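You operate a simulated robot arm through the tools that you are given. There is no shell and no other tool. Be economical: measure what you need, move in short steps, check, and stop when the job is done.

Carry out the task below with a simulated two-armed robot. There is one attempt and no reset: what you move stays moved.

Task
Pick up the dust cap with one hand, pass it to the other hand and put it on the top of the sand bed at the red mark.

Only the result counts: the job must be done as asked and must still hold three seconds after the hand-in. Knocking over, shifting, dropping, spilling or breaking anything else fails it. Lids that push on must go on centred and level and be pressed home; caps that screw on are set level and turned clockwise until they are tight.

Robot
Two 7-joint arms with two-finger parallel grippers on one trunk, on a base that drives. Base frame: it is fixed to the floor where the robot stands at the start and does not move with it; the origin is under the middle of the robot, x ahead of it, y to its left, z up. Lengths are in mm, angles in degrees, forces in N, time in s.
The left shoulder is at the start at [30, 119, 985], the right one opposite. With the tool pointing down near the work surface each hand reaches from about 280 to 680 mm from the robot's upright axis, wherever it stands, measured 20 degrees to its own side. Places, roughly: top of the sand bed at the red mark [-2500, 1200, 800]. Payload 3.43 kg a hand.
Tool frame (each hand has its own): the origin (TCP) lies between the finger pads and is the grasp point; the fingertips stand 30 mm ahead of it; z points along the fingers, y is the line along which they close. Largest opening 94 mm; finger width 28, thickness 10; the body of the gripper, 50 by 96 mm, starts 55 mm behind the TCP.
Orientation is told as [roll, pitch, yaw] about the base's x, y, z axes, in that order, counted from this pose: with the fingers straight down and closing along the base's y, the tool's x points along the base's -x, its y along +y and its z along -z.

Tools
- The arms move only by the tool servo_tool. It takes "left_commands", "right_commands" or both (then of equal length, played together; a hand with none holds still); each is text: rows parted by semicolons, each of 6 numbers parted by spaces: the shift along the tool's x, y, z in mm, then the turn, a rotation vector about the tool's x, y, z in degrees. In form: dx dy dz ax ay az; .... A call has 1 to 10 rows; each row is the pose to reach, as a shift and turn from the pose commanded when the call began, along the tool's axes at that moment. "left_jaw" and "right_jaw" are, for a hand that has rows, the gripper command, from -1 (fully open) to 1 (shut), values between in proportion, set as the call begins (left out, the last holds). A row lasts 0.2 s, in which the tool goes at most 50 mm and 8.6 degrees; a call with a longer step from one row to the next is refused whole, and so is a gripper value outside its range. A pose out of reach is approached as far as the arm can. The call stops where the force on the tool passes 40 N (or 10 N more than at its start, if that is more) or the arm is blocked; 0.2 s more then pass. Each finger travels about 72 mm/s and halts on what it meets, pressing with about 35 N; the grip force reading is that of the motor and also rises with nothing between the fingers. The clock runs only during rows and for 0.2 s after the last one: add rows that repeat a pose to give the fingers time. It gives the time, the measured TCP pose, the force on the tool (base axes), the opening and the grip force at its end, in the units of the frame above (readings bear some noise), with the torque about the TCP (base axes, N m) and any sound that the robot's microphone picked up.
- Cameras (640 x 400 px; columns grow to the right, rows downward): "scene" is now at [31.2, 17.3, 1664.3]; the picture's right is [0.28, -0.96, 0.00], its down [-0.79, -0.23, -0.57] and it looks along [0.55, 0.16, -0.82] (base axes); focal length 274 px, centre (320, 200). "left" rides on the left gripper at [76, -14, -102] in its tool frame; the picture's right is [0.18, 0.98, 0.00], its down [-0.75, 0.14, -0.64] and it looks along [-0.63, 0.12, 0.77] (tool axes); focal length 243 px, centre (320, 200). "right" rides on the right gripper at [76, 14, -102] in its tool frame; the picture's right is [-0.18, 0.98, 0.00], its down [-0.75, -0.14, -0.64] and it looks along [-0.63, -0.12, 0.77] (tool axes); focal length 243 px, centre (320, 200). There is no depth. A picture from a camera that has moved, and an enlarged one, comes with that camera's place and axes in the base frame and with its lens. The place of the scene camera against the robot may be out by one fixed shift of up to 25 mm in any direction.
- capture(camera): a new picture of that camera. No time passes.
- slide_trunk(by): slides the trunk up (or, below 0, down) by that many mm; the arms and the scene camera ride with it, the base frame stays. It gives what a move gives, with no picture.
- drive_base(legs): drives the robot by 1 to 6 legs, each [ahead, turn to the left] in mm and degrees, along the robot's own axes; the way and the turn of a leg run together, so that a leg with both is an arc; at most 1500 mm and 180 degrees a leg. The arms and the cameras ride along, it lands a little off, and it stops where it bumps. It gives what a move gives.
- turn_head(pan, tilt): turns the head with the scene camera to pan (to the left, within 143 degrees either way) and tilt (down, from -29 to 69), counted from straight ahead of the robot. It gives what a move gives.
- enlarge(camera, box): a new picture of the part [left, top, right, bottom] of that camera's present view, enlarged. No time passes.
- close_job(): hands the job in; it is judged then, once.

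Go step by step. Nothing tells you exact positions but the pictures and the camera data: compare them with the known pose of the tool, close in by small moves and look again before you grip or let go. The budget is 120 turns and 92 pictures, counting those below and the enlarged ones. Unless the task says otherwise, let go and move clear before handing in, and close with one line.

The tools are called as a command line: name --argument value ..., lists and objects as JSON in quotes. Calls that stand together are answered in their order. servo_tool: Moves the arms, as the interface text tells. Its arguments: {"type":"object","properties":{"left_commands":{"type":"string"},"left_jaw":{"type":"number"},"right_commands":{"type":"string"},"right_jaw":{"type":"number"}},"required":[]} The other tools are called the same way: slide_trunk (by) slides the trunk up or down; drive_base (legs) drives the base; turn_head (pan, tilt) turns the head that bears the scene camera; capture (camera) takes a picture; enlarge (camera, box) takes an enlarged picture of a part of a camera's view; close_job () hands the job in.

At the start:

```text
time: 0.0
left_tcp_pos: [354.7, 395.2, 1162.1]
left_orientation: [-0.1, 0.0, 0.0]
left_force: [0.5, -0.9, 0.4]
left_torque: [-0.01, 0.0, 0.01]
left_finger_gap: 94.1
left_finger_force: 0.1
right_tcp_pos: [297.6, 3.5, 1129.0]
right_orientation: [0.1, -0.1, 0.0]
right_force: [-0.2, 0.5, 0.0]
right_torque: [0.0, -0.01, 0.02]
right_finger_gap: 94.2
right_finger_force: 0.0
trunk travel left (down, up): [-250.0, 160.0]
robot x, y, heading: [-1.9, 3.6, 0.1]
head pan, tilt: [16.4, 55.2]
```

scene: 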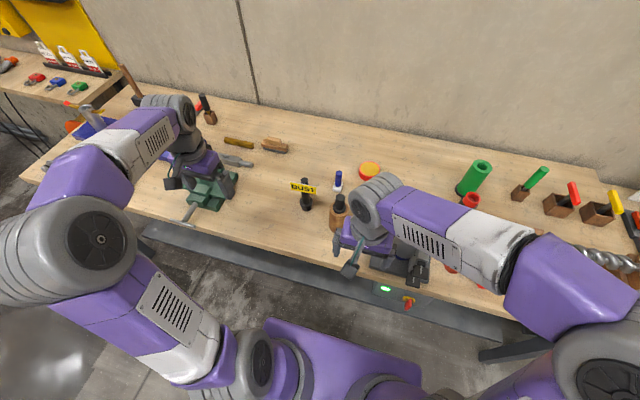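
right: 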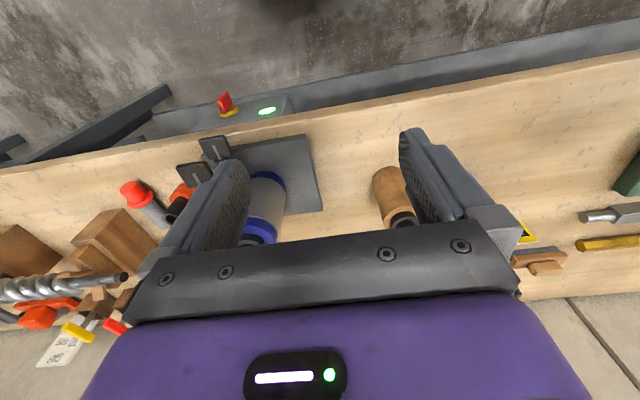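
left: 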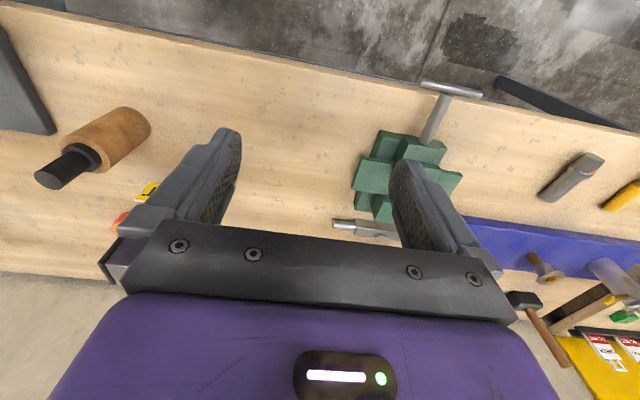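

I see a workbench with many objects and a small yellow "DUST" label near a dark post, so I'll look closer to find the dust cap.

enlarge --camera "scene" --box '[240, 140, 400, 240]'

enlarge --camera "scene" --box '[0, 0, 320, 200]'

enlarge --camera "scene" --box '[380, 130, 640, 300]'

```text
4.00 times, centred on (320, 190) of scene
camera zoom: at [31.2, 17.3, 1664.3], right [0.28, -0.96, 0.0], down [-0.79, -0.23, -0.57], along [0.55, 0.16, -0.82], focal length 1096 px, centre (320, 240)
```

zoom: 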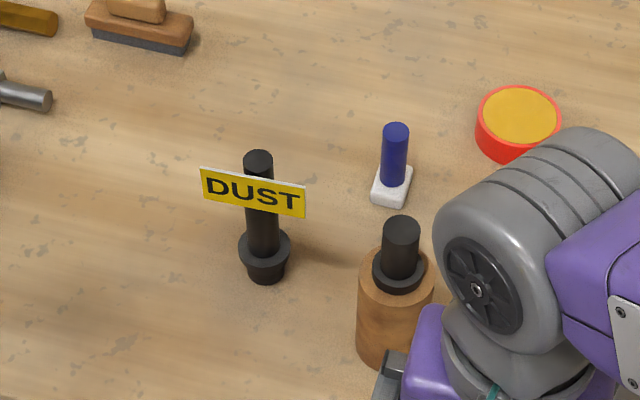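

```text
2.00 times, centred on (160, 100) of scene
camera zoom: at [31.2, 17.3, 1664.3], right [0.28, -0.96, 0.0], down [-0.79, -0.23, -0.57], along [0.55, 0.16, -0.82], focal length 548 px, centre (640, 400)
```

zoom: 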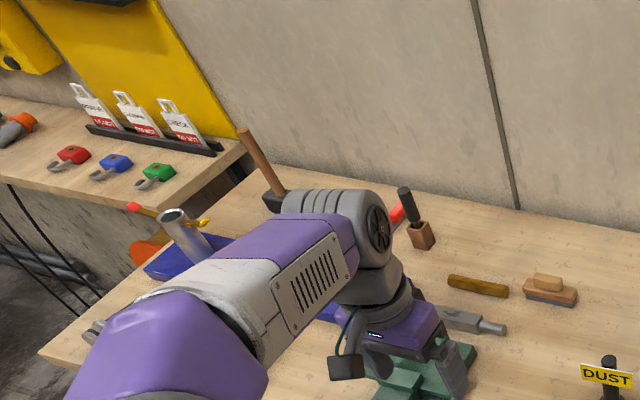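

```text
2.35 times, centred on (510, 215) of scene
camera zoom: at [31.2, 17.3, 1664.3], right [0.28, -0.96, 0.0], down [-0.79, -0.23, -0.57], along [0.55, 0.16, -0.82], focal length 645 px, centre (-127, 165)
```

zoom: 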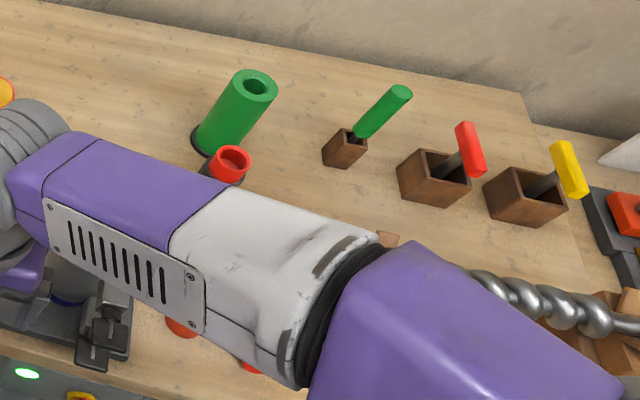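

The dust cap looks like the black stopper-shaped piece with the DUST flag, at roughly (560, 225). I'll move the left hand over toward it and the right hand away to see it better.

servo_tool --left_commands "0 -45 0 0 0 0; 0 -90 0 0 0 0; 0 -135 0 0 0 0; 0 -170 0 0 0 0; 0 -170 0 0 0 0" --right_commands "0 -45 0 0 0 0; 0 -90 0 0 0 0; 0 -135 0 0 0 0; 0 -180 0 0 0 0; 0 -180 0 0 0 0"

capture --camera "left"

capture --camera "scene"

```text
time: 1.2
left_tcp_pos: [356.3, 224.8, 1158.8]
left_orientation: [0.0, 0.0, 0.0]
left_force: [-0.6, 0.6, 0.4]
left_torque: [0.0, 0.02, -0.02]
left_finger_gap: 94.2
left_finger_force: 0.1
right_tcp_pos: [300.3, -176.6, 1131.8]
right_orientation: [0.0, 0.0, 0.1]
right_force: [0.2, 0.2, -1.2]
right_torque: [-0.02, 0.02, 0.01]
right_finger_gap: 93.8
right_finger_force: 0.1
trunk travel left (down, up): [-250.0, 160.0]
robot x, y, heading: [0.8, 2.4, 0.0]
head pan, tilt: [16.4, 55.2]
```

```text
85 pictures are left
camera left: at [279.7, 209.8, 1262.8], right [-0.18, 0.98, 0.0], down [0.75, 0.14, 0.64], along [0.63, 0.12, -0.77], focal length 243 px, centre (320, 200)
```

left: 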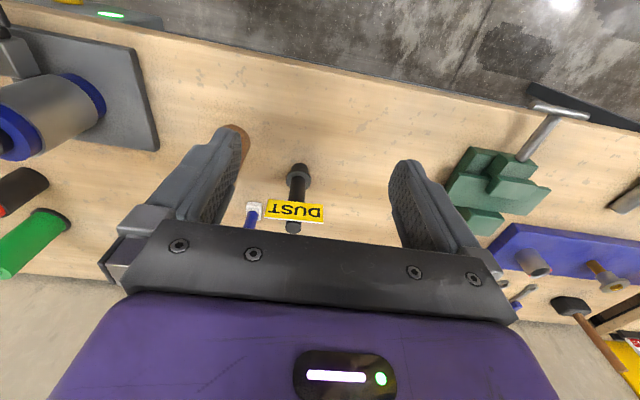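

```text
84 pictures are left
camera scene: at [31.4, 18.5, 1664.3], right [0.28, -0.96, 0.0], down [-0.79, -0.23, -0.57], along [0.55, 0.16, -0.82], focal length 274 px, centre (320, 200)
```

scene: 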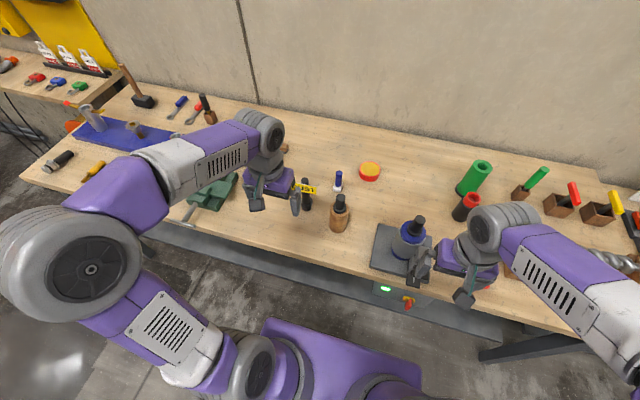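

The cap stands upright between the other pieces. I'll come in along the view line to triangulate it.

servo_tool --left_commands "-20 0 35 0 0 0; -40 0 70 0 0 0; -60 0 105 0 0 0; -80 0 140 0 0 0; -90 0 160 0 0 0; -90 0 160 0 0 0"

enlarge --camera "left" --box '[200, 100, 440, 250]'

enlarge --camera "scene" --box '[240, 140, 400, 240]'

```text
time: 2.6
left_tcp_pos: [445.4, 225.7, 1002.0]
left_orientation: [0.0, 0.0, 0.1]
left_force: [-0.1, 0.3, -0.4]
left_torque: [-0.03, -0.01, 0.01]
left_finger_gap: 94.0
left_finger_force: 0.1
right_tcp_pos: [300.1, -176.2, 1131.7]
right_orientation: [0.0, 0.0, 0.0]
right_force: [-0.6, 0.2, 0.2]
right_torque: [0.0, 0.0, 0.04]
right_finger_gap: 93.9
right_finger_force: 0.1
trunk travel left (down, up): [-250.0, 160.0]
robot x, y, heading: [-1.6, 1.5, -0.1]
head pan, tilt: [16.4, 55.2]
```

```text
2.67 times, centred on (320, 175) of left
camera zoom: at [369.7, 210.4, 1104.8], right [-0.18, 0.98, 0.0], down [0.75, 0.14, 0.64], along [0.63, 0.12, -0.77], focal length 647 px, centre (320, 267)
```

zoom: 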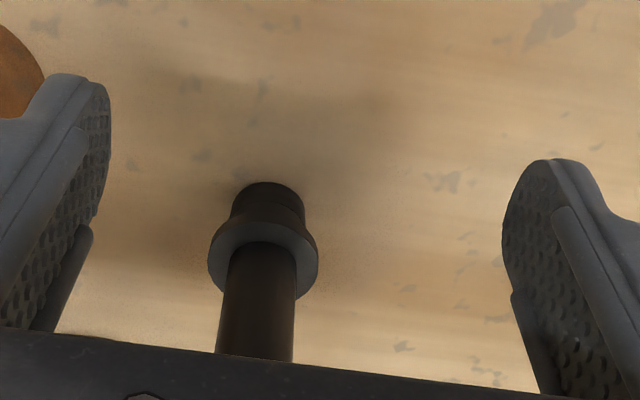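

```text
4.00 times, centred on (320, 190) of scene
camera zoom: at [31.0, 17.4, 1664.3], right [0.28, -0.96, 0.0], down [-0.79, -0.23, -0.57], along [0.55, 0.16, -0.82], focal length 1096 px, centre (320, 240)
```

zoom: 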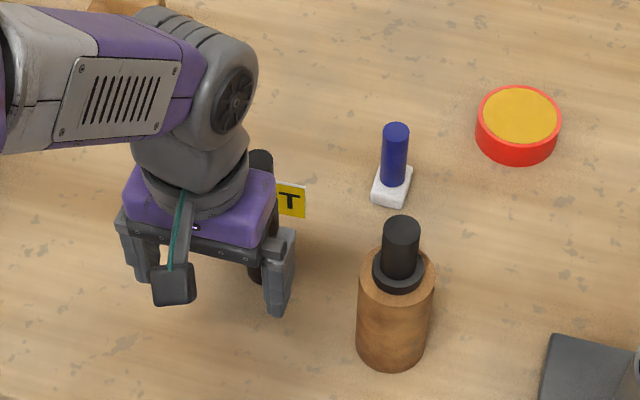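

The cap is tall (about 170 mm), with a free stretch of stem between flange and flag. I'll take one more view with a sideways baseline to fix its position.

servo_tool --left_commands "0 0 -40 0 0 0; -40 0 -45 0 0 0; -80 0 -45 0 0 0; -110 0 -45 0 0 0; -110 0 -45 0 0 0"

enlarge --camera "left" --box '[200, 50, 440, 200]'

```text
time: 3.8
left_tcp_pos: [552.6, 223.9, 1047.9]
left_orientation: [0.0, 0.0, 0.0]
left_force: [-0.2, 0.0, 0.4]
left_torque: [0.01, -0.01, -0.04]
left_finger_gap: 93.5
left_finger_force: 0.2
right_tcp_pos: [299.3, -176.6, 1130.2]
right_orientation: [0.0, 0.0, 0.0]
right_force: [-0.6, 0.2, -0.8]
right_torque: [0.02, -0.01, 0.0]
right_finger_gap: 94.0
right_finger_force: 0.0
trunk travel left (down, up): [-250.0, 160.0]
robot x, y, heading: [1.1, -1.2, 0.0]
head pan, tilt: [16.4, 55.2]
```

```text
2.67 times, centred on (320, 125) of left
camera zoom: at [475.3, 208.4, 1151.0], right [-0.18, 0.98, 0.0], down [0.75, 0.14, 0.64], along [0.63, 0.12, -0.77], focal length 647 px, centre (320, 400)
```

zoom: 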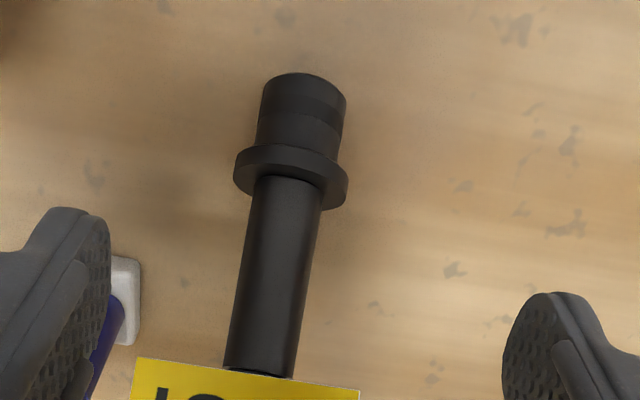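

The view geometry is ambiguous about whether the cap stands or leans. I'll move the hand aside and look closely with the scene camera.

servo_tool --left_commands "0 45 0 0 0 0; 0 90 0 0 0 0; 0 135 0 0 0 0; 0 180 0 0 0 0; 0 180 0 0 0 0"

enlarge --camera "scene" --box '[280, 165, 344, 205]'

capture --camera "left"

```text
time: 5.0
left_tcp_pos: [558.0, 406.0, 1049.5]
left_orientation: [0.0, 0.1, 0.0]
left_force: [-0.6, 0.1, -0.4]
left_torque: [0.03, 0.0, 0.02]
left_finger_gap: 94.0
left_finger_force: 0.1
right_tcp_pos: [300.4, -177.9, 1130.6]
right_orientation: [0.0, 0.0, -0.1]
right_force: [0.0, -0.1, 0.3]
right_torque: [0.02, 0.0, -0.03]
right_finger_gap: 93.9
right_finger_force: 0.1
trunk travel left (down, up): [-250.0, 160.0]
robot x, y, heading: [0.5, -0.6, -0.0]
head pan, tilt: [16.4, 55.2]
```

```text
10.00 times, centred on (312, 185) of scene
camera zoom: at [31.1, 16.4, 1664.3], right [0.28, -0.96, 0.0], down [-0.79, -0.23, -0.57], along [0.55, 0.16, -0.82], focal length 2740 px, centre (400, 350)
```

zoom: 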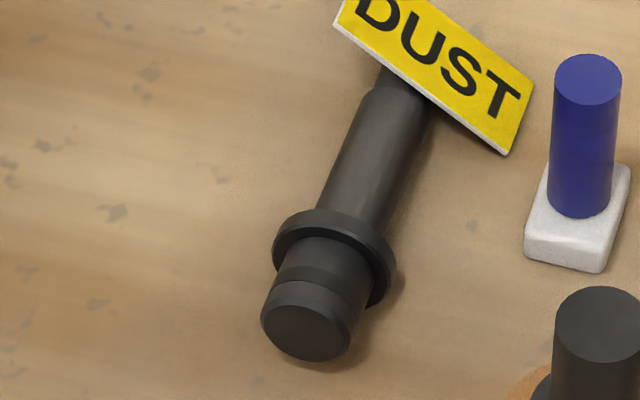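

```text
79 pictures are left
camera left: at [481.7, 390.7, 1152.1], right [-0.18, 0.98, 0.0], down [0.75, 0.14, 0.64], along [0.63, 0.12, -0.77], focal length 243 px, centre (320, 200)
```

left: 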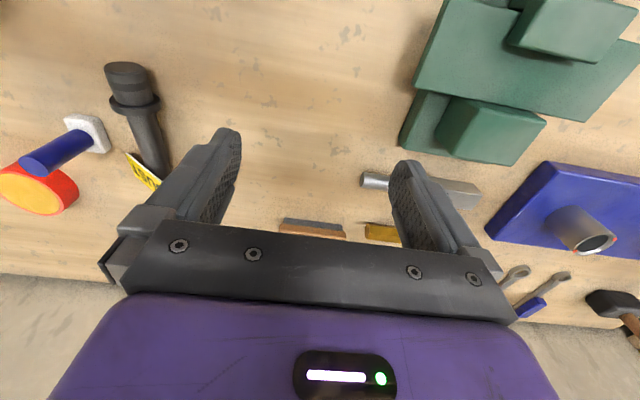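

The cap is now lying on its side, since my sideways sweep must have tipped it. I'll check the wider scene for its exact position and for anything else disturbed.

enlarge --camera "scene" --box '[240, 130, 400, 230]'

enlarge --camera "left" --box '[0, 40, 240, 190]'

```text
4.00 times, centred on (320, 180) of scene
camera zoom: at [31.1, 16.4, 1664.3], right [0.28, -0.96, 0.0], down [-0.79, -0.23, -0.57], along [0.55, 0.16, -0.82], focal length 1096 px, centre (320, 280)
```

zoom: 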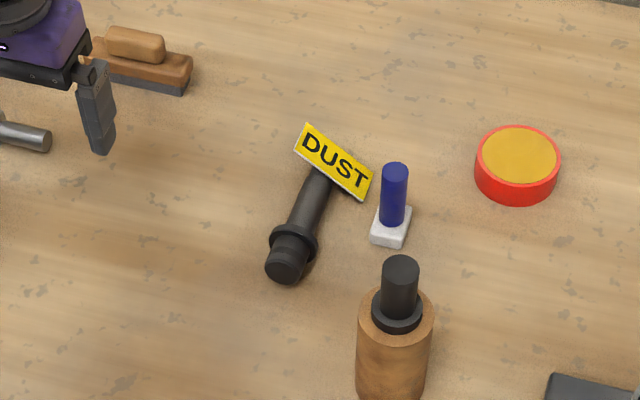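

```text
2.67 times, centred on (120, 115) of left
camera zoom: at [481.7, 390.7, 1152.1], right [-0.18, 0.98, 0.0], down [0.75, 0.14, 0.64], along [0.63, 0.12, -0.77], focal length 647 px, centre (853, 427)
```

zoom: 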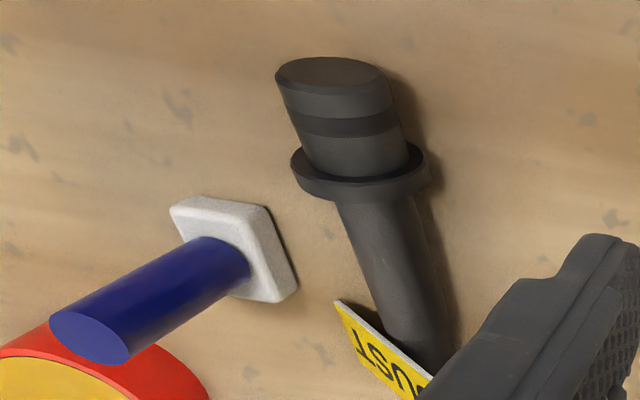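

The cap lies with its plug end toward the robot, roughly along x, and nothing else looks disturbed. I'll take a second left-camera view with a wide y baseline to fix its position and height.

servo_tool --left_commands "0 -45 -10 0 0 0; 0 -90 -10 0 0 0; 0 -135 -10 0 0 0; 0 -180 -10 0 0 0; 0 -210 -10 0 0 0; 0 -210 -10 0 0 0; 0 -210 -10 0 0 0"

enlarge --camera "left" --box '[200, 60, 440, 210]'

enlarge --camera "scene" --box '[240, 130, 400, 230]'

```text
time: 6.6
left_tcp_pos: [553.3, 196.8, 1057.0]
left_orientation: [0.0, 0.0, 0.0]
left_force: [1.4, -0.4, 0.8]
left_torque: [0.01, 0.0, -0.01]
left_finger_gap: 94.0
left_finger_force: 0.1
right_tcp_pos: [300.1, -177.1, 1130.6]
right_orientation: [0.1, -0.1, 0.0]
right_force: [-0.5, -0.4, 0.0]
right_torque: [0.0, 0.04, 0.01]
right_finger_gap: 93.8
right_finger_force: 0.0
trunk travel left (down, up): [-250.0, 160.0]
robot x, y, heading: [-3.3, -0.7, -0.2]
head pan, tilt: [16.4, 55.2]
```

```text
2.67 times, centred on (320, 135) of left
camera zoom: at [477.5, 180.9, 1160.0], right [-0.18, 0.98, 0.0], down [0.75, 0.14, 0.64], along [0.63, 0.12, -0.77], focal length 647 px, centre (320, 373)
```

zoom: 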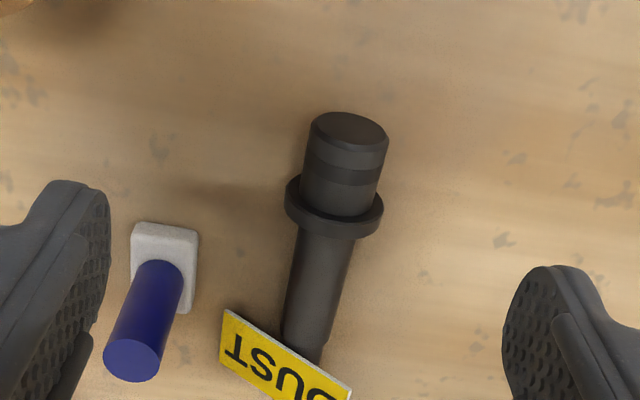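

```text
4.00 times, centred on (320, 180) of scene
camera zoom: at [31.2, 17.1, 1664.3], right [0.28, -0.96, 0.0], down [-0.79, -0.23, -0.57], along [0.55, 0.16, -0.82], focal length 1096 px, centre (320, 280)
```

zoom: 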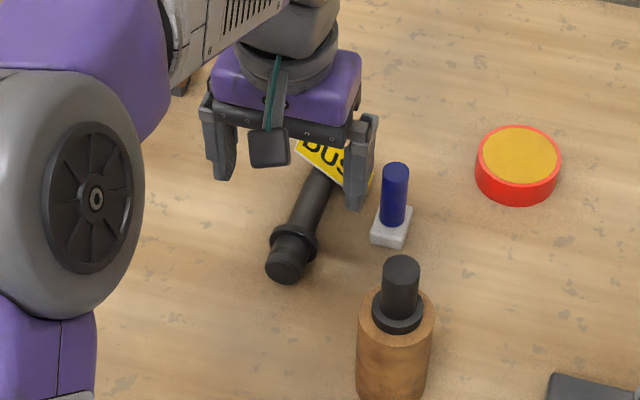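

Triangulation puts the cap's axis along +x at y≈212, z≈884, with the plug end at x≈570, flange at x≈606, flag near x≈690, and the table top near z≈860. Before gripping I'll look back at the sand bed to decide how it must be held.

turn_head --pan 143 --tilt 15

capture --camera "scene"

```text
time: 8.7
left_tcp_pos: [553.5, 195.5, 1056.3]
left_orientation: [0.0, 0.0, 0.0]
left_force: [0.2, -0.3, -0.4]
left_torque: [0.02, -0.02, 0.02]
left_finger_gap: 94.1
left_finger_force: 0.1
right_tcp_pos: [299.8, -175.9, 1131.3]
right_orientation: [0.0, 0.0, 0.0]
right_force: [0.3, 0.1, 0.2]
right_torque: [0.01, -0.01, -0.03]
right_finger_gap: 94.0
right_finger_force: 0.0
trunk travel left (down, up): [-250.0, 160.0]
robot x, y, heading: [3.9, -1.1, 0.1]
head pan, tilt: [143.0, 15.0]
```

```text
74 pictures are left
camera scene: at [-112.4, 53.3, 1724.8], right [0.6, 0.8, 0.0], down [0.21, -0.16, -0.97], along [-0.77, 0.58, -0.26], focal length 274 px, centre (320, 200)
```

scene: 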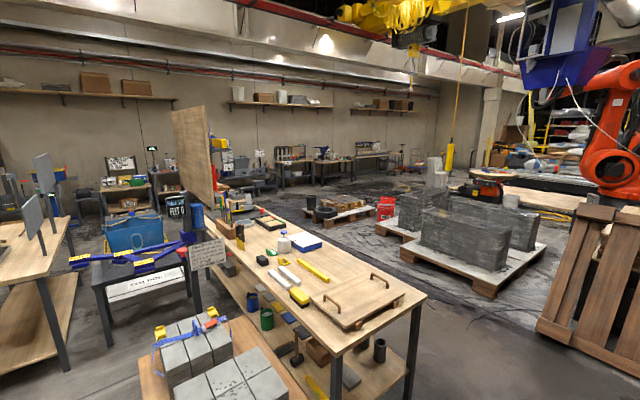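

enlarge --camera "scene" --box '[200, 180, 344, 270]'

enlarge --camera "scene" --box '[60, 220, 220, 320]'

```text
4.44 times, centred on (272, 225) of scene
camera zoom: at [-112.4, 53.3, 1724.8], right [0.6, 0.8, 0.0], down [0.21, -0.16, -0.97], along [-0.77, 0.58, -0.26], focal length 1218 px, centre (533, 89)
```

zoom: 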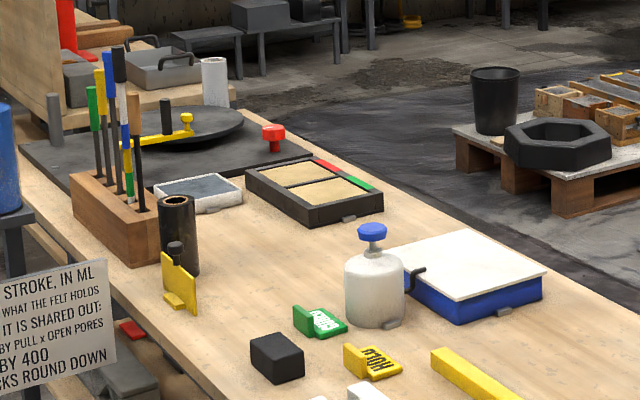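

```text
4.00 times, centred on (140, 270) of scene
camera zoom: at [-112.4, 53.3, 1724.8], right [0.6, 0.8, 0.0], down [0.21, -0.16, -0.97], along [-0.77, 0.58, -0.26], focal length 1096 px, centre (1040, -80)
```

zoom: 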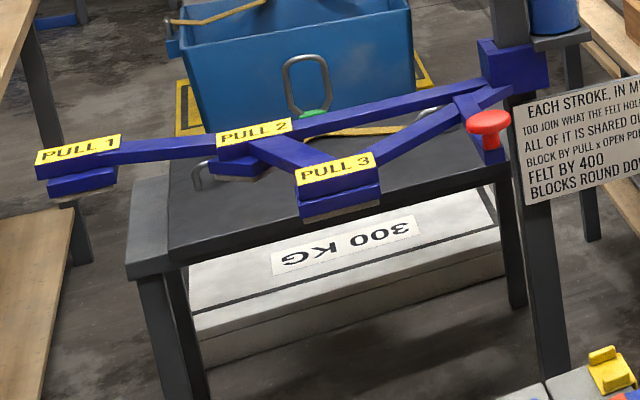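

The sand bed is a black tray with red- and green-marked halves, so the cap should end upright in the red half. I'll pick the cap by its stem with the left hand from above, jaws part-closed to clear the blue pen.

turn_head --pan 16.4 --tilt 55.2

servo_tool --left_commands "-45 8 0 0 0 0; -88 16.5 0 0 0 0; -88 16.5 35 0 0 0; -88 16.5 70 0 0 0; -88 16.5 90 0 0 0; -88 16.5 90 0 0 0" --left_jaw -0.3

capture --camera "left"

enlarge --camera "scene" --box '[240, 130, 400, 230]'

```text
time: 10.7
left_tcp_pos: [554.0, 196.7, 1056.4]
left_orientation: [-0.1, 0.0, 0.0]
left_force: [1.0, 0.4, 0.0]
left_torque: [0.0, 0.0, 0.01]
left_finger_gap: 94.0
left_finger_force: 0.1
right_tcp_pos: [300.9, -177.0, 1130.4]
right_orientation: [-0.1, -0.1, 0.0]
right_force: [-0.1, -0.3, 0.3]
right_torque: [-0.01, -0.02, -0.01]
right_finger_gap: 93.9
right_finger_force: 0.1
trunk travel left (down, up): [-250.0, 160.0]
robot x, y, heading: [-1.1, -0.6, -0.1]
head pan, tilt: [16.4, 55.2]
```

```text
time: 12.1
left_tcp_pos: [644.3, 211.4, 965.0]
left_orientation: [0.0, 0.0, 0.0]
left_force: [-0.8, -0.4, -0.1]
left_torque: [-0.01, -0.02, 0.05]
left_finger_gap: 61.1
left_finger_force: 0.0
left hand out of reach, approached as far as the arm can: row 2
right_tcp_pos: [300.2, -176.5, 1131.7]
right_orientation: [0.0, 0.0, 0.1]
right_force: [0.5, -0.7, -0.4]
right_torque: [0.02, 0.01, 0.02]
right_finger_gap: 94.3
right_finger_force: 0.0
trunk travel left (down, up): [-250.0, 160.0]
robot x, y, heading: [2.3, 2.1, 0.1]
head pan, tilt: [16.4, 55.2]
```

```text
71 pictures are left
camera left: at [567.5, 196.8, 1068.6], right [-0.18, 0.98, 0.0], down [0.75, 0.14, 0.64], along [0.63, 0.12, -0.77], focal length 243 px, centre (320, 200)
```

left: 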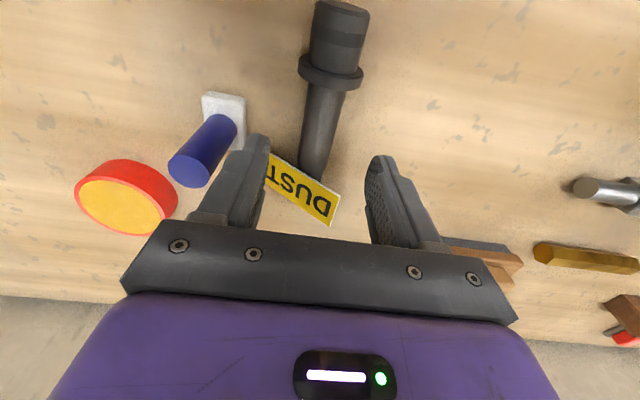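

```text
4.00 times, centred on (320, 180) of scene
camera zoom: at [31.4, 17.3, 1664.3], right [0.28, -0.96, 0.0], down [-0.79, -0.23, -0.57], along [0.55, 0.16, -0.82], focal length 1096 px, centre (320, 280)
```

zoom: 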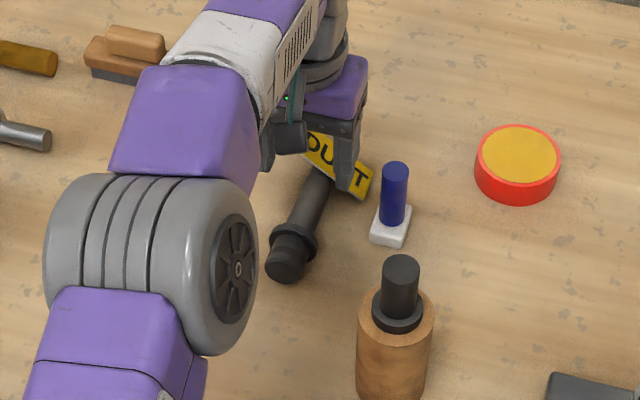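

The fingers straddle the stem line between flange and flag. I'll lower to z≈897 and close.

servo_tool --left_commands "0 0 25 0 0 0; 0 0 50 0 0 0; 0 0 67 0 0 0; 0 0 67 0 0 0"

capture --camera "left"

```text
time: 13.1
left_tcp_pos: [642.0, 210.0, 900.7]
left_orientation: [0.0, -0.1, 0.0]
left_force: [0.7, -0.1, 0.1]
left_torque: [0.03, 0.0, 0.01]
left_finger_gap: 61.2
left_finger_force: 0.1
right_tcp_pos: [299.7, -176.5, 1132.2]
right_orientation: [-0.1, -0.1, -0.1]
right_force: [-0.2, -0.6, 0.3]
right_torque: [0.0, -0.01, -0.03]
right_finger_gap: 93.9
right_finger_force: 0.1
trunk travel left (down, up): [-250.0, 160.0]
robot x, y, heading: [1.3, 0.9, 0.1]
head pan, tilt: [16.4, 55.2]
```

```text
69 pictures are left
camera left: at [566.6, 196.5, 1003.5], right [-0.18, 0.98, 0.0], down [0.75, 0.14, 0.64], along [0.63, 0.12, -0.77], focal length 243 px, centre (320, 200)
```

left: 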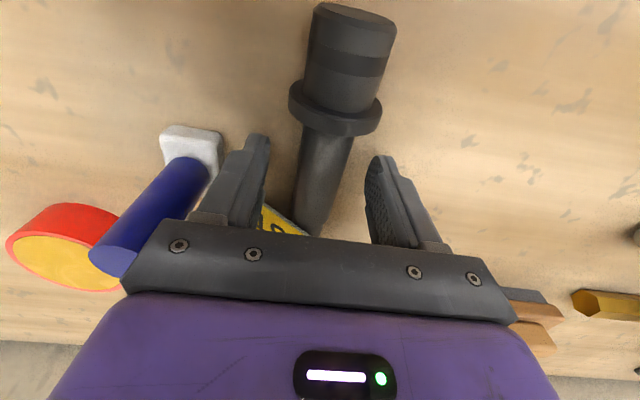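

servo_tool --left_commands "0 0 2 0 0 0; 0 0 2 0 0 0; 0 0 2 0 0 0; 0 0 2 0 0 0" --left_jaw 1

capture --camera "left"

```text
time: 14.1
left_tcp_pos: [642.6, 212.1, 899.4]
left_orientation: [0.0, -0.1, 0.0]
left_force: [0.8, 0.9, 2.0]
left_torque: [0.05, 0.16, 0.01]
left_finger_gap: 22.8
left_finger_force: 35.6
right_tcp_pos: [299.8, -175.7, 1131.4]
right_orientation: [0.0, 0.0, 0.0]
right_force: [-0.1, -0.5, 0.2]
right_torque: [-0.02, 0.02, -0.03]
right_finger_gap: 93.9
right_finger_force: 0.1
trunk travel left (down, up): [-250.0, 160.0]
robot x, y, heading: [0.8, 3.3, -0.1]
head pan, tilt: [16.4, 55.2]
```

```text
68 pictures are left
camera left: at [566.7, 197.2, 1001.6], right [-0.18, 0.98, 0.0], down [0.75, 0.14, 0.64], along [0.63, 0.12, -0.77], focal length 243 px, centre (320, 200)
```

left: 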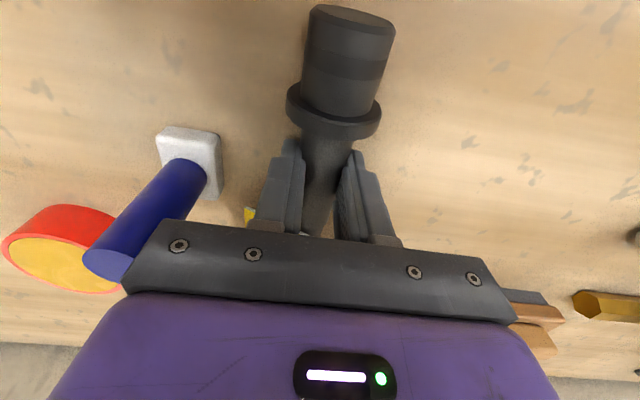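

The stem is gripped (22.8 mm). I'll lift straight up and draw it back toward the robot.

servo_tool --left_commands "0 0 -20 0 0 0; 0 0 -50 0 0 0; 0 0 -90 0 0 0; 0 0 -130 0 0 0; 0 0 -170 0 0 0; 40 0 -190 0 0 0; 80 0 -200 0 0 0; 120 0 -200 0 0 0; 160 0 -200 0 0 0; 160 0 -200 0 0 0"

capture --camera "scene"

capture --camera "left"

```text
time: 16.3
left_tcp_pos: [485.0, 210.5, 1098.0]
left_orientation: [0.0, 0.0, 0.0]
left_force: [-0.9, -0.1, -0.6]
left_torque: [-0.01, 0.01, 0.0]
left_finger_gap: 0.0
left_finger_force: 32.6
left hand out of reach, approached as far as the arm can: row 5
right_tcp_pos: [300.3, -177.0, 1130.5]
right_orientation: [0.0, -0.1, 0.0]
right_force: [0.8, -0.4, 0.2]
right_torque: [0.0, -0.03, 0.0]
right_finger_gap: 94.2
right_finger_force: 0.1
trunk travel left (down, up): [-250.0, 160.0]
robot x, y, heading: [-4.0, -0.6, -0.1]
head pan, tilt: [16.4, 55.2]
```

```text
67 pictures are left
camera scene: at [32.0, 17.2, 1664.2], right [0.28, -0.96, 0.0], down [-0.79, -0.23, -0.57], along [0.55, 0.16, -0.82], focal length 274 px, centre (320, 200)
```

scene: 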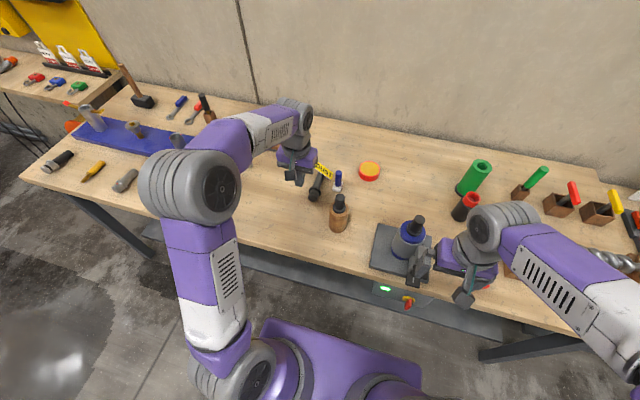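

```text
66 pictures are left
camera left: at [409.1, 196.1, 1201.2], right [-0.18, 0.98, 0.0], down [0.75, 0.14, 0.64], along [0.63, 0.12, -0.77], focal length 243 px, centre (320, 200)
```

left: 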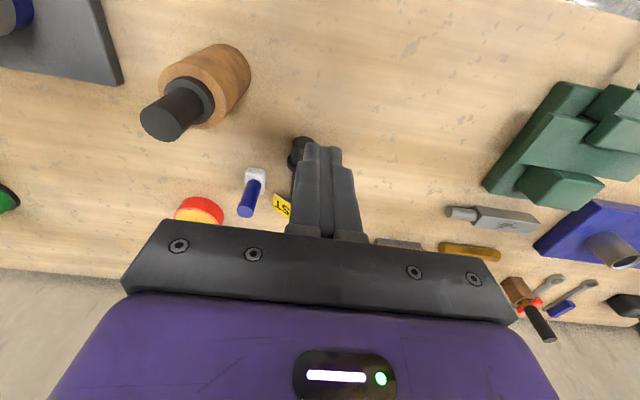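

The cap slipped out of the grip and is still on the table, so my grip was too high. I'll open up and look again.

servo_tool --left_commands "0 0 0 0 0 0; -40 0 0 0 0 0; -68 0 0 0 0 0; -68 0 0 0 0 0; -68 0 0 0 0 0" --left_jaw -0.3

enlarge --camera "left" --box '[200, 60, 440, 210]'

enlarge --camera "scene" --box '[240, 130, 400, 230]'

```text
time: 17.5
left_tcp_pos: [552.9, 211.1, 1098.0]
left_orientation: [0.0, 0.0, 0.0]
left_force: [0.2, -0.2, -0.1]
left_torque: [-0.01, -0.01, -0.03]
left_finger_gap: 61.4
left_finger_force: 0.0
right_tcp_pos: [301.5, -175.7, 1132.9]
right_orientation: [0.0, 0.0, -0.1]
right_force: [-0.1, -0.1, 0.4]
right_torque: [-0.01, -0.02, -0.01]
right_finger_gap: 93.8
right_finger_force: 0.0
trunk travel left (down, up): [-250.0, 160.0]
robot x, y, heading: [3.0, 0.4, -0.1]
head pan, tilt: [16.4, 55.2]
```

```text
2.67 times, centred on (320, 135) of left
camera zoom: at [477.9, 196.6, 1200.7], right [-0.18, 0.98, 0.0], down [0.75, 0.14, 0.64], along [0.63, 0.12, -0.77], focal length 647 px, centre (320, 373)
```

zoom: 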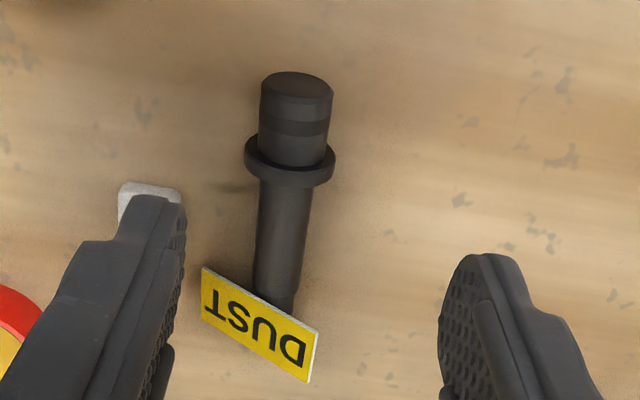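

```text
4.00 times, centred on (320, 180) of scene
camera zoom: at [31.4, 17.3, 1664.3], right [0.28, -0.96, 0.0], down [-0.79, -0.23, -0.57], along [0.55, 0.16, -0.82], focal length 1096 px, centre (320, 280)
```

zoom: 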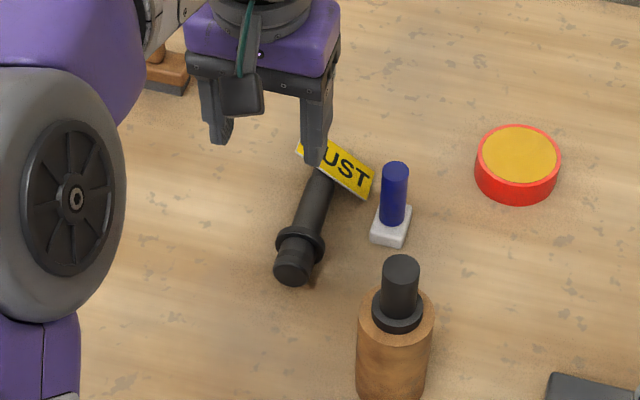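

The cap has barely moved. The table must be lower than I estimated (about 845), so this time I'll go down until the fingertips nearly touch the table.

servo_tool --left_commands "-20 -1 40 0 0 -1; -45 -2 80 0 0 -2; -75 -3 110 0 0 -3; -98 -3 140 0 0 -3; -98 -3 170 0 0 -3; -98 -3 195 0 0 -3; -98 -3 208 0 0 -3; -98 -3 216 0 0 -3; -98 -3 216 0 0 -3"

capture --camera "left"

```text
time: 19.6
left_tcp_pos: [648.6, 208.6, 889.7]
left_orientation: [0.0, -0.6, 3.0]
left_force: [-11.7, 0.0, 14.7]
left_torque: [-0.16, 0.54, -0.08]
left_finger_gap: 61.3
left_finger_force: 0.0
right_tcp_pos: [298.3, -177.6, 1132.1]
right_orientation: [0.1, -0.1, 0.1]
right_force: [0.7, 0.1, -0.6]
right_torque: [0.01, -0.01, 0.01]
right_finger_gap: 94.2
right_finger_force: 0.0
trunk travel left (down, up): [-250.0, 160.0]
robot x, y, heading: [0.7, 1.4, -0.1]
head pan, tilt: [16.4, 55.2]
stopped in row 9 (left hand): the force on the tool passed its limit at 41 N (the readings are from after the stop); the commanded pose is now the measured one
```

```text
63 pictures are left
camera left: at [572.7, 190.5, 992.3], right [-0.24, 0.97, 0.0], down [0.74, 0.18, 0.65], along [0.63, 0.15, -0.76], focal length 243 px, centre (320, 200)
```

left: 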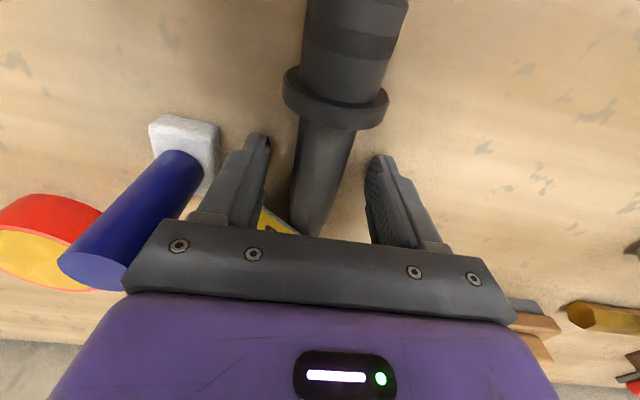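

The fingertips touched the table at TCP z≈890, about 10 mm lower than the first grip. I'll relax 1.5 mm, close, and test with a small slow lift.

servo_tool --left_commands "0 0 -1.5 0 0 0; 0 0 -1.5 0 0 0; 0 0 -1.5 0 0 0; 0 0 -1.5 0 0 0; 0 0 -1.5 0 0 0" --left_jaw 1

capture --camera "left"

```text
time: 20.8
left_tcp_pos: [649.4, 210.5, 889.2]
left_orientation: [0.1, -0.7, 3.0]
left_force: [3.3, -0.4, 14.6]
left_torque: [-0.11, -0.01, 0.19]
left_finger_gap: 26.6
left_finger_force: 35.0
right_tcp_pos: [298.3, -177.0, 1132.5]
right_orientation: [-0.1, -0.1, 0.0]
right_force: [-0.1, -0.3, -0.4]
right_torque: [0.0, 0.01, -0.01]
right_finger_gap: 94.0
right_finger_force: 0.1
trunk travel left (down, up): [-250.0, 160.0]
robot x, y, heading: [-1.3, -4.9, 0.1]
head pan, tilt: [16.4, 55.2]
```

```text
62 pictures are left
camera left: at [574.3, 191.1, 992.2], right [-0.24, 0.97, 0.0], down [0.74, 0.18, 0.65], along [0.63, 0.15, -0.76], focal length 243 px, centre (320, 200)
```

left: 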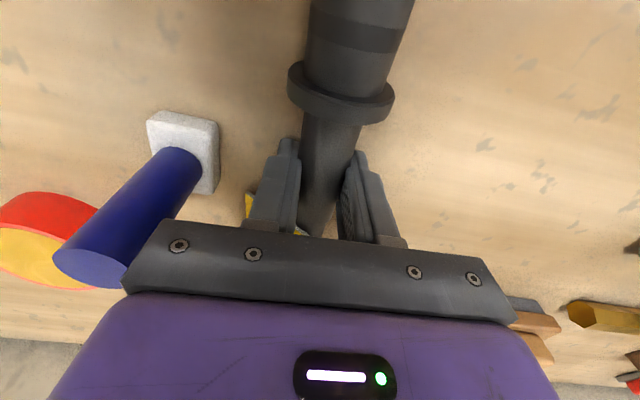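

servo_tool --left_commands "0 0 -2 0 0 0; 0 0 -4 0 0 0; 0 0 -6 0 0 0; 0 0 -9 0 0 0; 0 0 -12 0 0 0; 0 0 -12 0 0 0"

capture --camera "left"

```text
time: 22.1
left_tcp_pos: [650.7, 208.8, 900.9]
left_orientation: [-0.1, -0.4, 3.0]
left_force: [0.1, 0.5, -1.5]
left_torque: [-0.01, -0.05, 0.01]
left_finger_gap: 26.2
left_finger_force: 35.0
right_tcp_pos: [300.3, -177.1, 1132.3]
right_orientation: [0.0, 0.0, 0.1]
right_force: [-0.4, -1.1, 1.3]
right_torque: [0.03, 0.03, 0.02]
right_finger_gap: 94.0
right_finger_force: 0.1
trunk travel left (down, up): [-250.0, 160.0]
robot x, y, heading: [-0.1, -1.5, -0.1]
head pan, tilt: [16.4, 55.2]
```

```text
61 pictures are left
camera left: at [574.9, 190.8, 1003.1], right [-0.24, 0.97, 0.0], down [0.74, 0.18, 0.65], along [0.63, 0.15, -0.76], focal length 243 px, centre (320, 200)
```

left: 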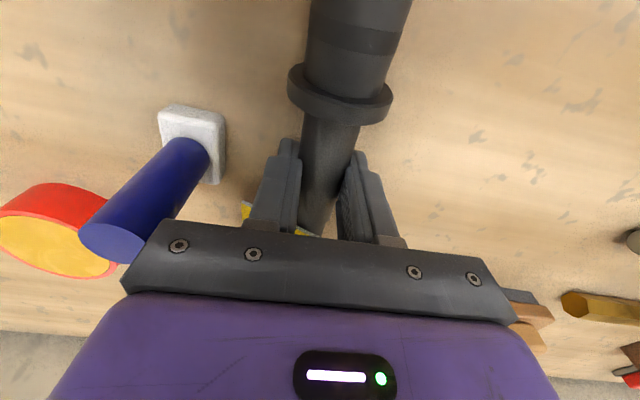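

The cap came up with the hand. I'll raise it slowly and pull back toward the robot.

servo_tool --left_commands "0 0 -8 0 0 0; 0 0 -16 0 0 0; 4 0 -25 0 0 0; 10 0 -35 0 0 0; 18 0 -45 0 0 0; 28 0 -55 0 0 0; 40 0 -65 0 0 0; 52 0 -75 0 0 0; 60 0 -82 0 0 0; 60 0 -82 0 0 0"

enlarge --camera "scene" --box '[240, 130, 400, 230]'

capture --camera "left"

```text
time: 24.4
left_tcp_pos: [590.7, 208.8, 982.0]
left_orientation: [0.0, -0.6, 3.0]
left_force: [0.5, 0.2, -1.9]
left_torque: [-0.03, 0.03, 0.03]
left_finger_gap: 26.4
left_finger_force: 35.0
right_tcp_pos: [300.4, -177.0, 1132.5]
right_orientation: [0.0, 0.1, 0.0]
right_force: [-0.1, 0.0, -0.9]
right_torque: [0.01, 0.01, 0.01]
right_finger_gap: 94.0
right_finger_force: 0.0
trunk travel left (down, up): [-250.0, 160.0]
robot x, y, heading: [0.3, -2.1, -0.1]
head pan, tilt: [16.4, 55.2]
```

```text
4.00 times, centred on (320, 180) of scene
camera zoom: at [31.4, 17.4, 1664.3], right [0.28, -0.96, 0.0], down [-0.79, -0.23, -0.57], along [0.55, 0.16, -0.82], focal length 1096 px, centre (320, 280)
```

zoom: 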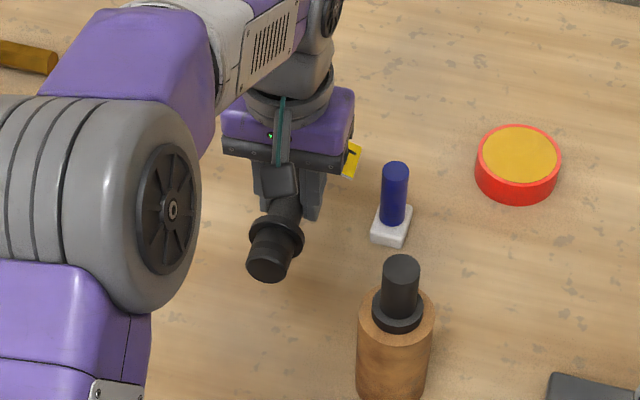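

```text
59 pictures are left
camera left: at [514.0, 189.2, 1083.4], right [-0.24, 0.97, 0.0], down [0.74, 0.18, 0.65], along [0.63, 0.15, -0.76], focal length 243 px, centre (320, 200)
```

left: 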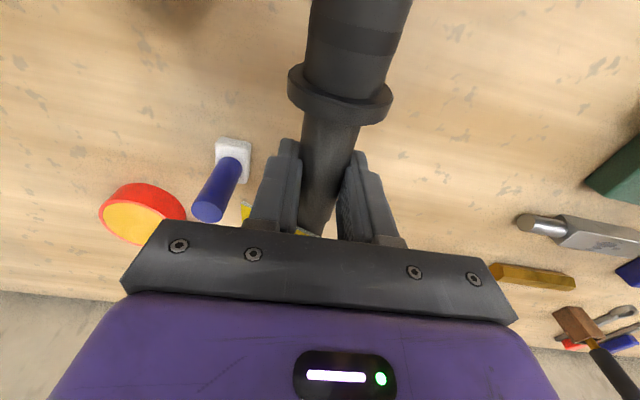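

Still held, with nothing else touched. I'll bring it to a clear spot at about (500, 150, 1080) before tilting the fingers forward so the cap stands upright.

servo_tool --left_commands "10 0 -20 0 0 0; 20 -5 -40 0 0 0; 35 -10 -60 0 0 0; 50 -20 -80 0 0 0; 65 -30 -98 0 0 0; 80 -45 -98 0 0 0; 90 -58 -98 0 0 0; 90 -58 -98 0 0 0"

servo_tool --left_commands "0 0 0 0 -6 0; 0 0 0 0 -12 0; 0 0 0 0 -18 0; 0 0 0 0 -24 0; 0 0 0 0 -30 0; 0 0 0 0 -36 0; 0 0 0 0 -42 0; 0 0 0 0 -45 0; 0 0 0 0 -45 0"

capture --camera "scene"

capture --camera "left"

```text
time: 26.1
left_tcp_pos: [503.1, 143.7, 1080.0]
left_orientation: [0.1, -0.6, 3.0]
left_force: [-1.1, -0.1, -2.1]
left_torque: [-0.01, -0.05, 0.01]
left_finger_gap: 26.0
left_finger_force: 34.9
right_tcp_pos: [300.3, -176.3, 1131.1]
right_orientation: [0.0, -0.1, 0.0]
right_force: [0.0, -0.5, 0.5]
right_torque: [0.01, -0.02, -0.02]
right_finger_gap: 93.9
right_finger_force: 0.0
trunk travel left (down, up): [-250.0, 160.0]
robot x, y, heading: [2.5, -0.6, 0.0]
head pan, tilt: [16.4, 55.2]
```

```text
time: 28.1
left_tcp_pos: [502.8, 144.1, 1078.6]
left_orientation: [0.1, -45.6, 2.9]
left_force: [0.7, 0.9, -1.6]
left_torque: [0.0, 0.02, 0.0]
left_finger_gap: 25.9
left_finger_force: 34.9
right_tcp_pos: [300.8, -177.0, 1131.4]
right_orientation: [0.0, 0.1, -0.1]
right_force: [0.4, -0.5, 0.5]
right_torque: [0.02, -0.01, 0.0]
right_finger_gap: 94.3
right_finger_force: 0.1
trunk travel left (down, up): [-250.0, 160.0]
robot x, y, heading: [0.0, -1.1, -0.0]
head pan, tilt: [16.4, 55.2]
```

```text
58 pictures are left
camera scene: at [31.2, 17.3, 1664.3], right [0.28, -0.96, 0.0], down [-0.79, -0.23, -0.57], along [0.55, 0.16, -0.82], focal length 274 px, centre (320, 200)
```

scene: 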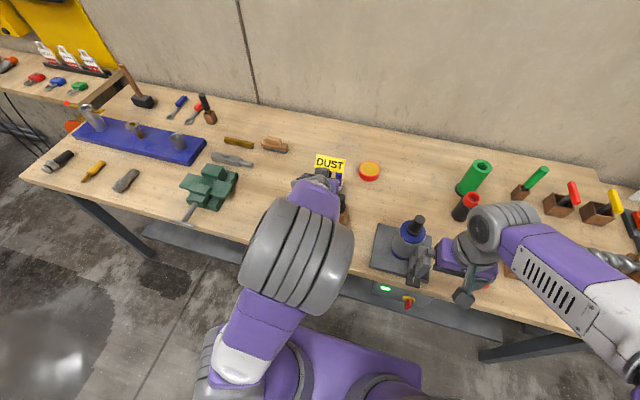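

```text
57 pictures are left
camera left: at [376.8, 122.5, 1095.9], right [-0.18, 0.97, -0.13], down [0.06, 0.14, 0.99], along [0.98, 0.17, -0.09], focal length 243 px, centre (320, 200)
```

left: 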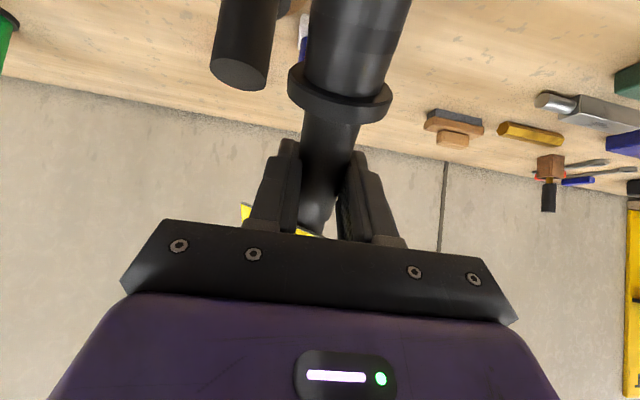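

The tilt is going well. I'll raise it and shift left while finishing the tilt to near vertical, to clear the wooden holder.

servo_tool --left_commands "-14 10 -14 0 0 0; -28 20 -28 0 0 0; -42 30 -42 0 0 0; -42 30 -42 0 -7 0; -42 30 -42 0 -14 0; -42 30 -42 0 -21 0; -42 30 -42 0 -28 0; -42 30 -42 0 -35 0; -42 30 -42 0 -42 0; -42 30 -42 0 -44.5 0"

enlarge --camera "scene" --box '[220, 90, 460, 240]'

capture --camera "left"

capture --camera "right"

```text
time: 30.4
left_tcp_pos: [500.0, 175.2, 1137.8]
left_orientation: [-176.7, -89.9, 179.7]
left_force: [-0.6, 0.0, -2.5]
left_torque: [-0.04, 0.03, 0.0]
left_finger_gap: 26.0
left_finger_force: 34.9
right_tcp_pos: [301.1, -176.4, 1130.8]
right_orientation: [0.0, 0.0, 0.0]
right_force: [0.0, -0.2, -0.5]
right_torque: [0.01, 0.01, 0.0]
right_finger_gap: 94.0
right_finger_force: 0.1
trunk travel left (down, up): [-250.0, 160.0]
robot x, y, heading: [-0.7, -0.2, 0.1]
head pan, tilt: [16.4, 55.2]
```

```text
2.67 times, centred on (340, 165) of scene
camera zoom: at [31.1, 17.5, 1664.3], right [0.28, -0.96, 0.0], down [-0.79, -0.23, -0.57], along [0.55, 0.16, -0.82], focal length 731 px, centre (267, 293)
```

zoom: 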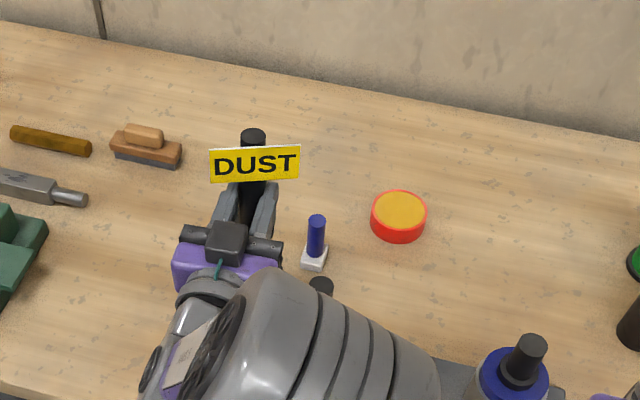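

```text
55 pictures are left
camera left: at [397.8, 154.2, 1062.1], right [-0.05, 0.98, -0.18], down [-0.65, 0.11, 0.75], along [0.76, 0.16, 0.63], focal length 243 px, centre (320, 200)
```

left: 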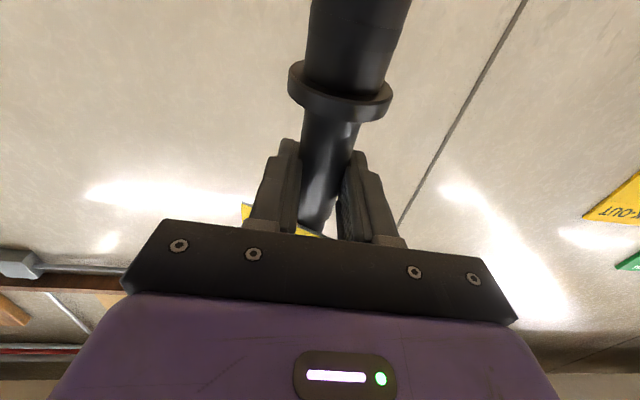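

```text
54 pictures are left
camera right: at [224.3, -162.0, 1234.1], right [0.18, 0.98, 0.0], down [0.75, -0.14, 0.64], along [0.63, -0.12, -0.77], focal length 243 px, centre (320, 200)
```

right: 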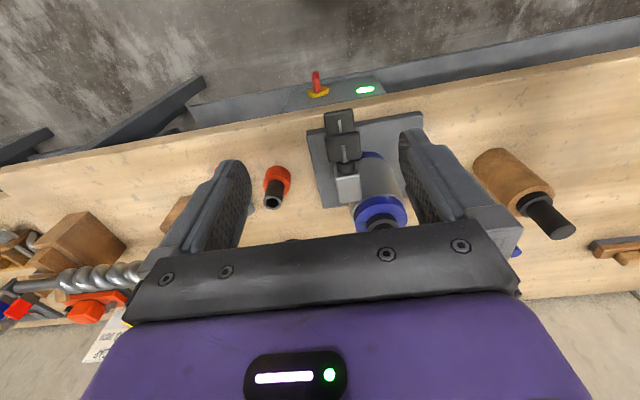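

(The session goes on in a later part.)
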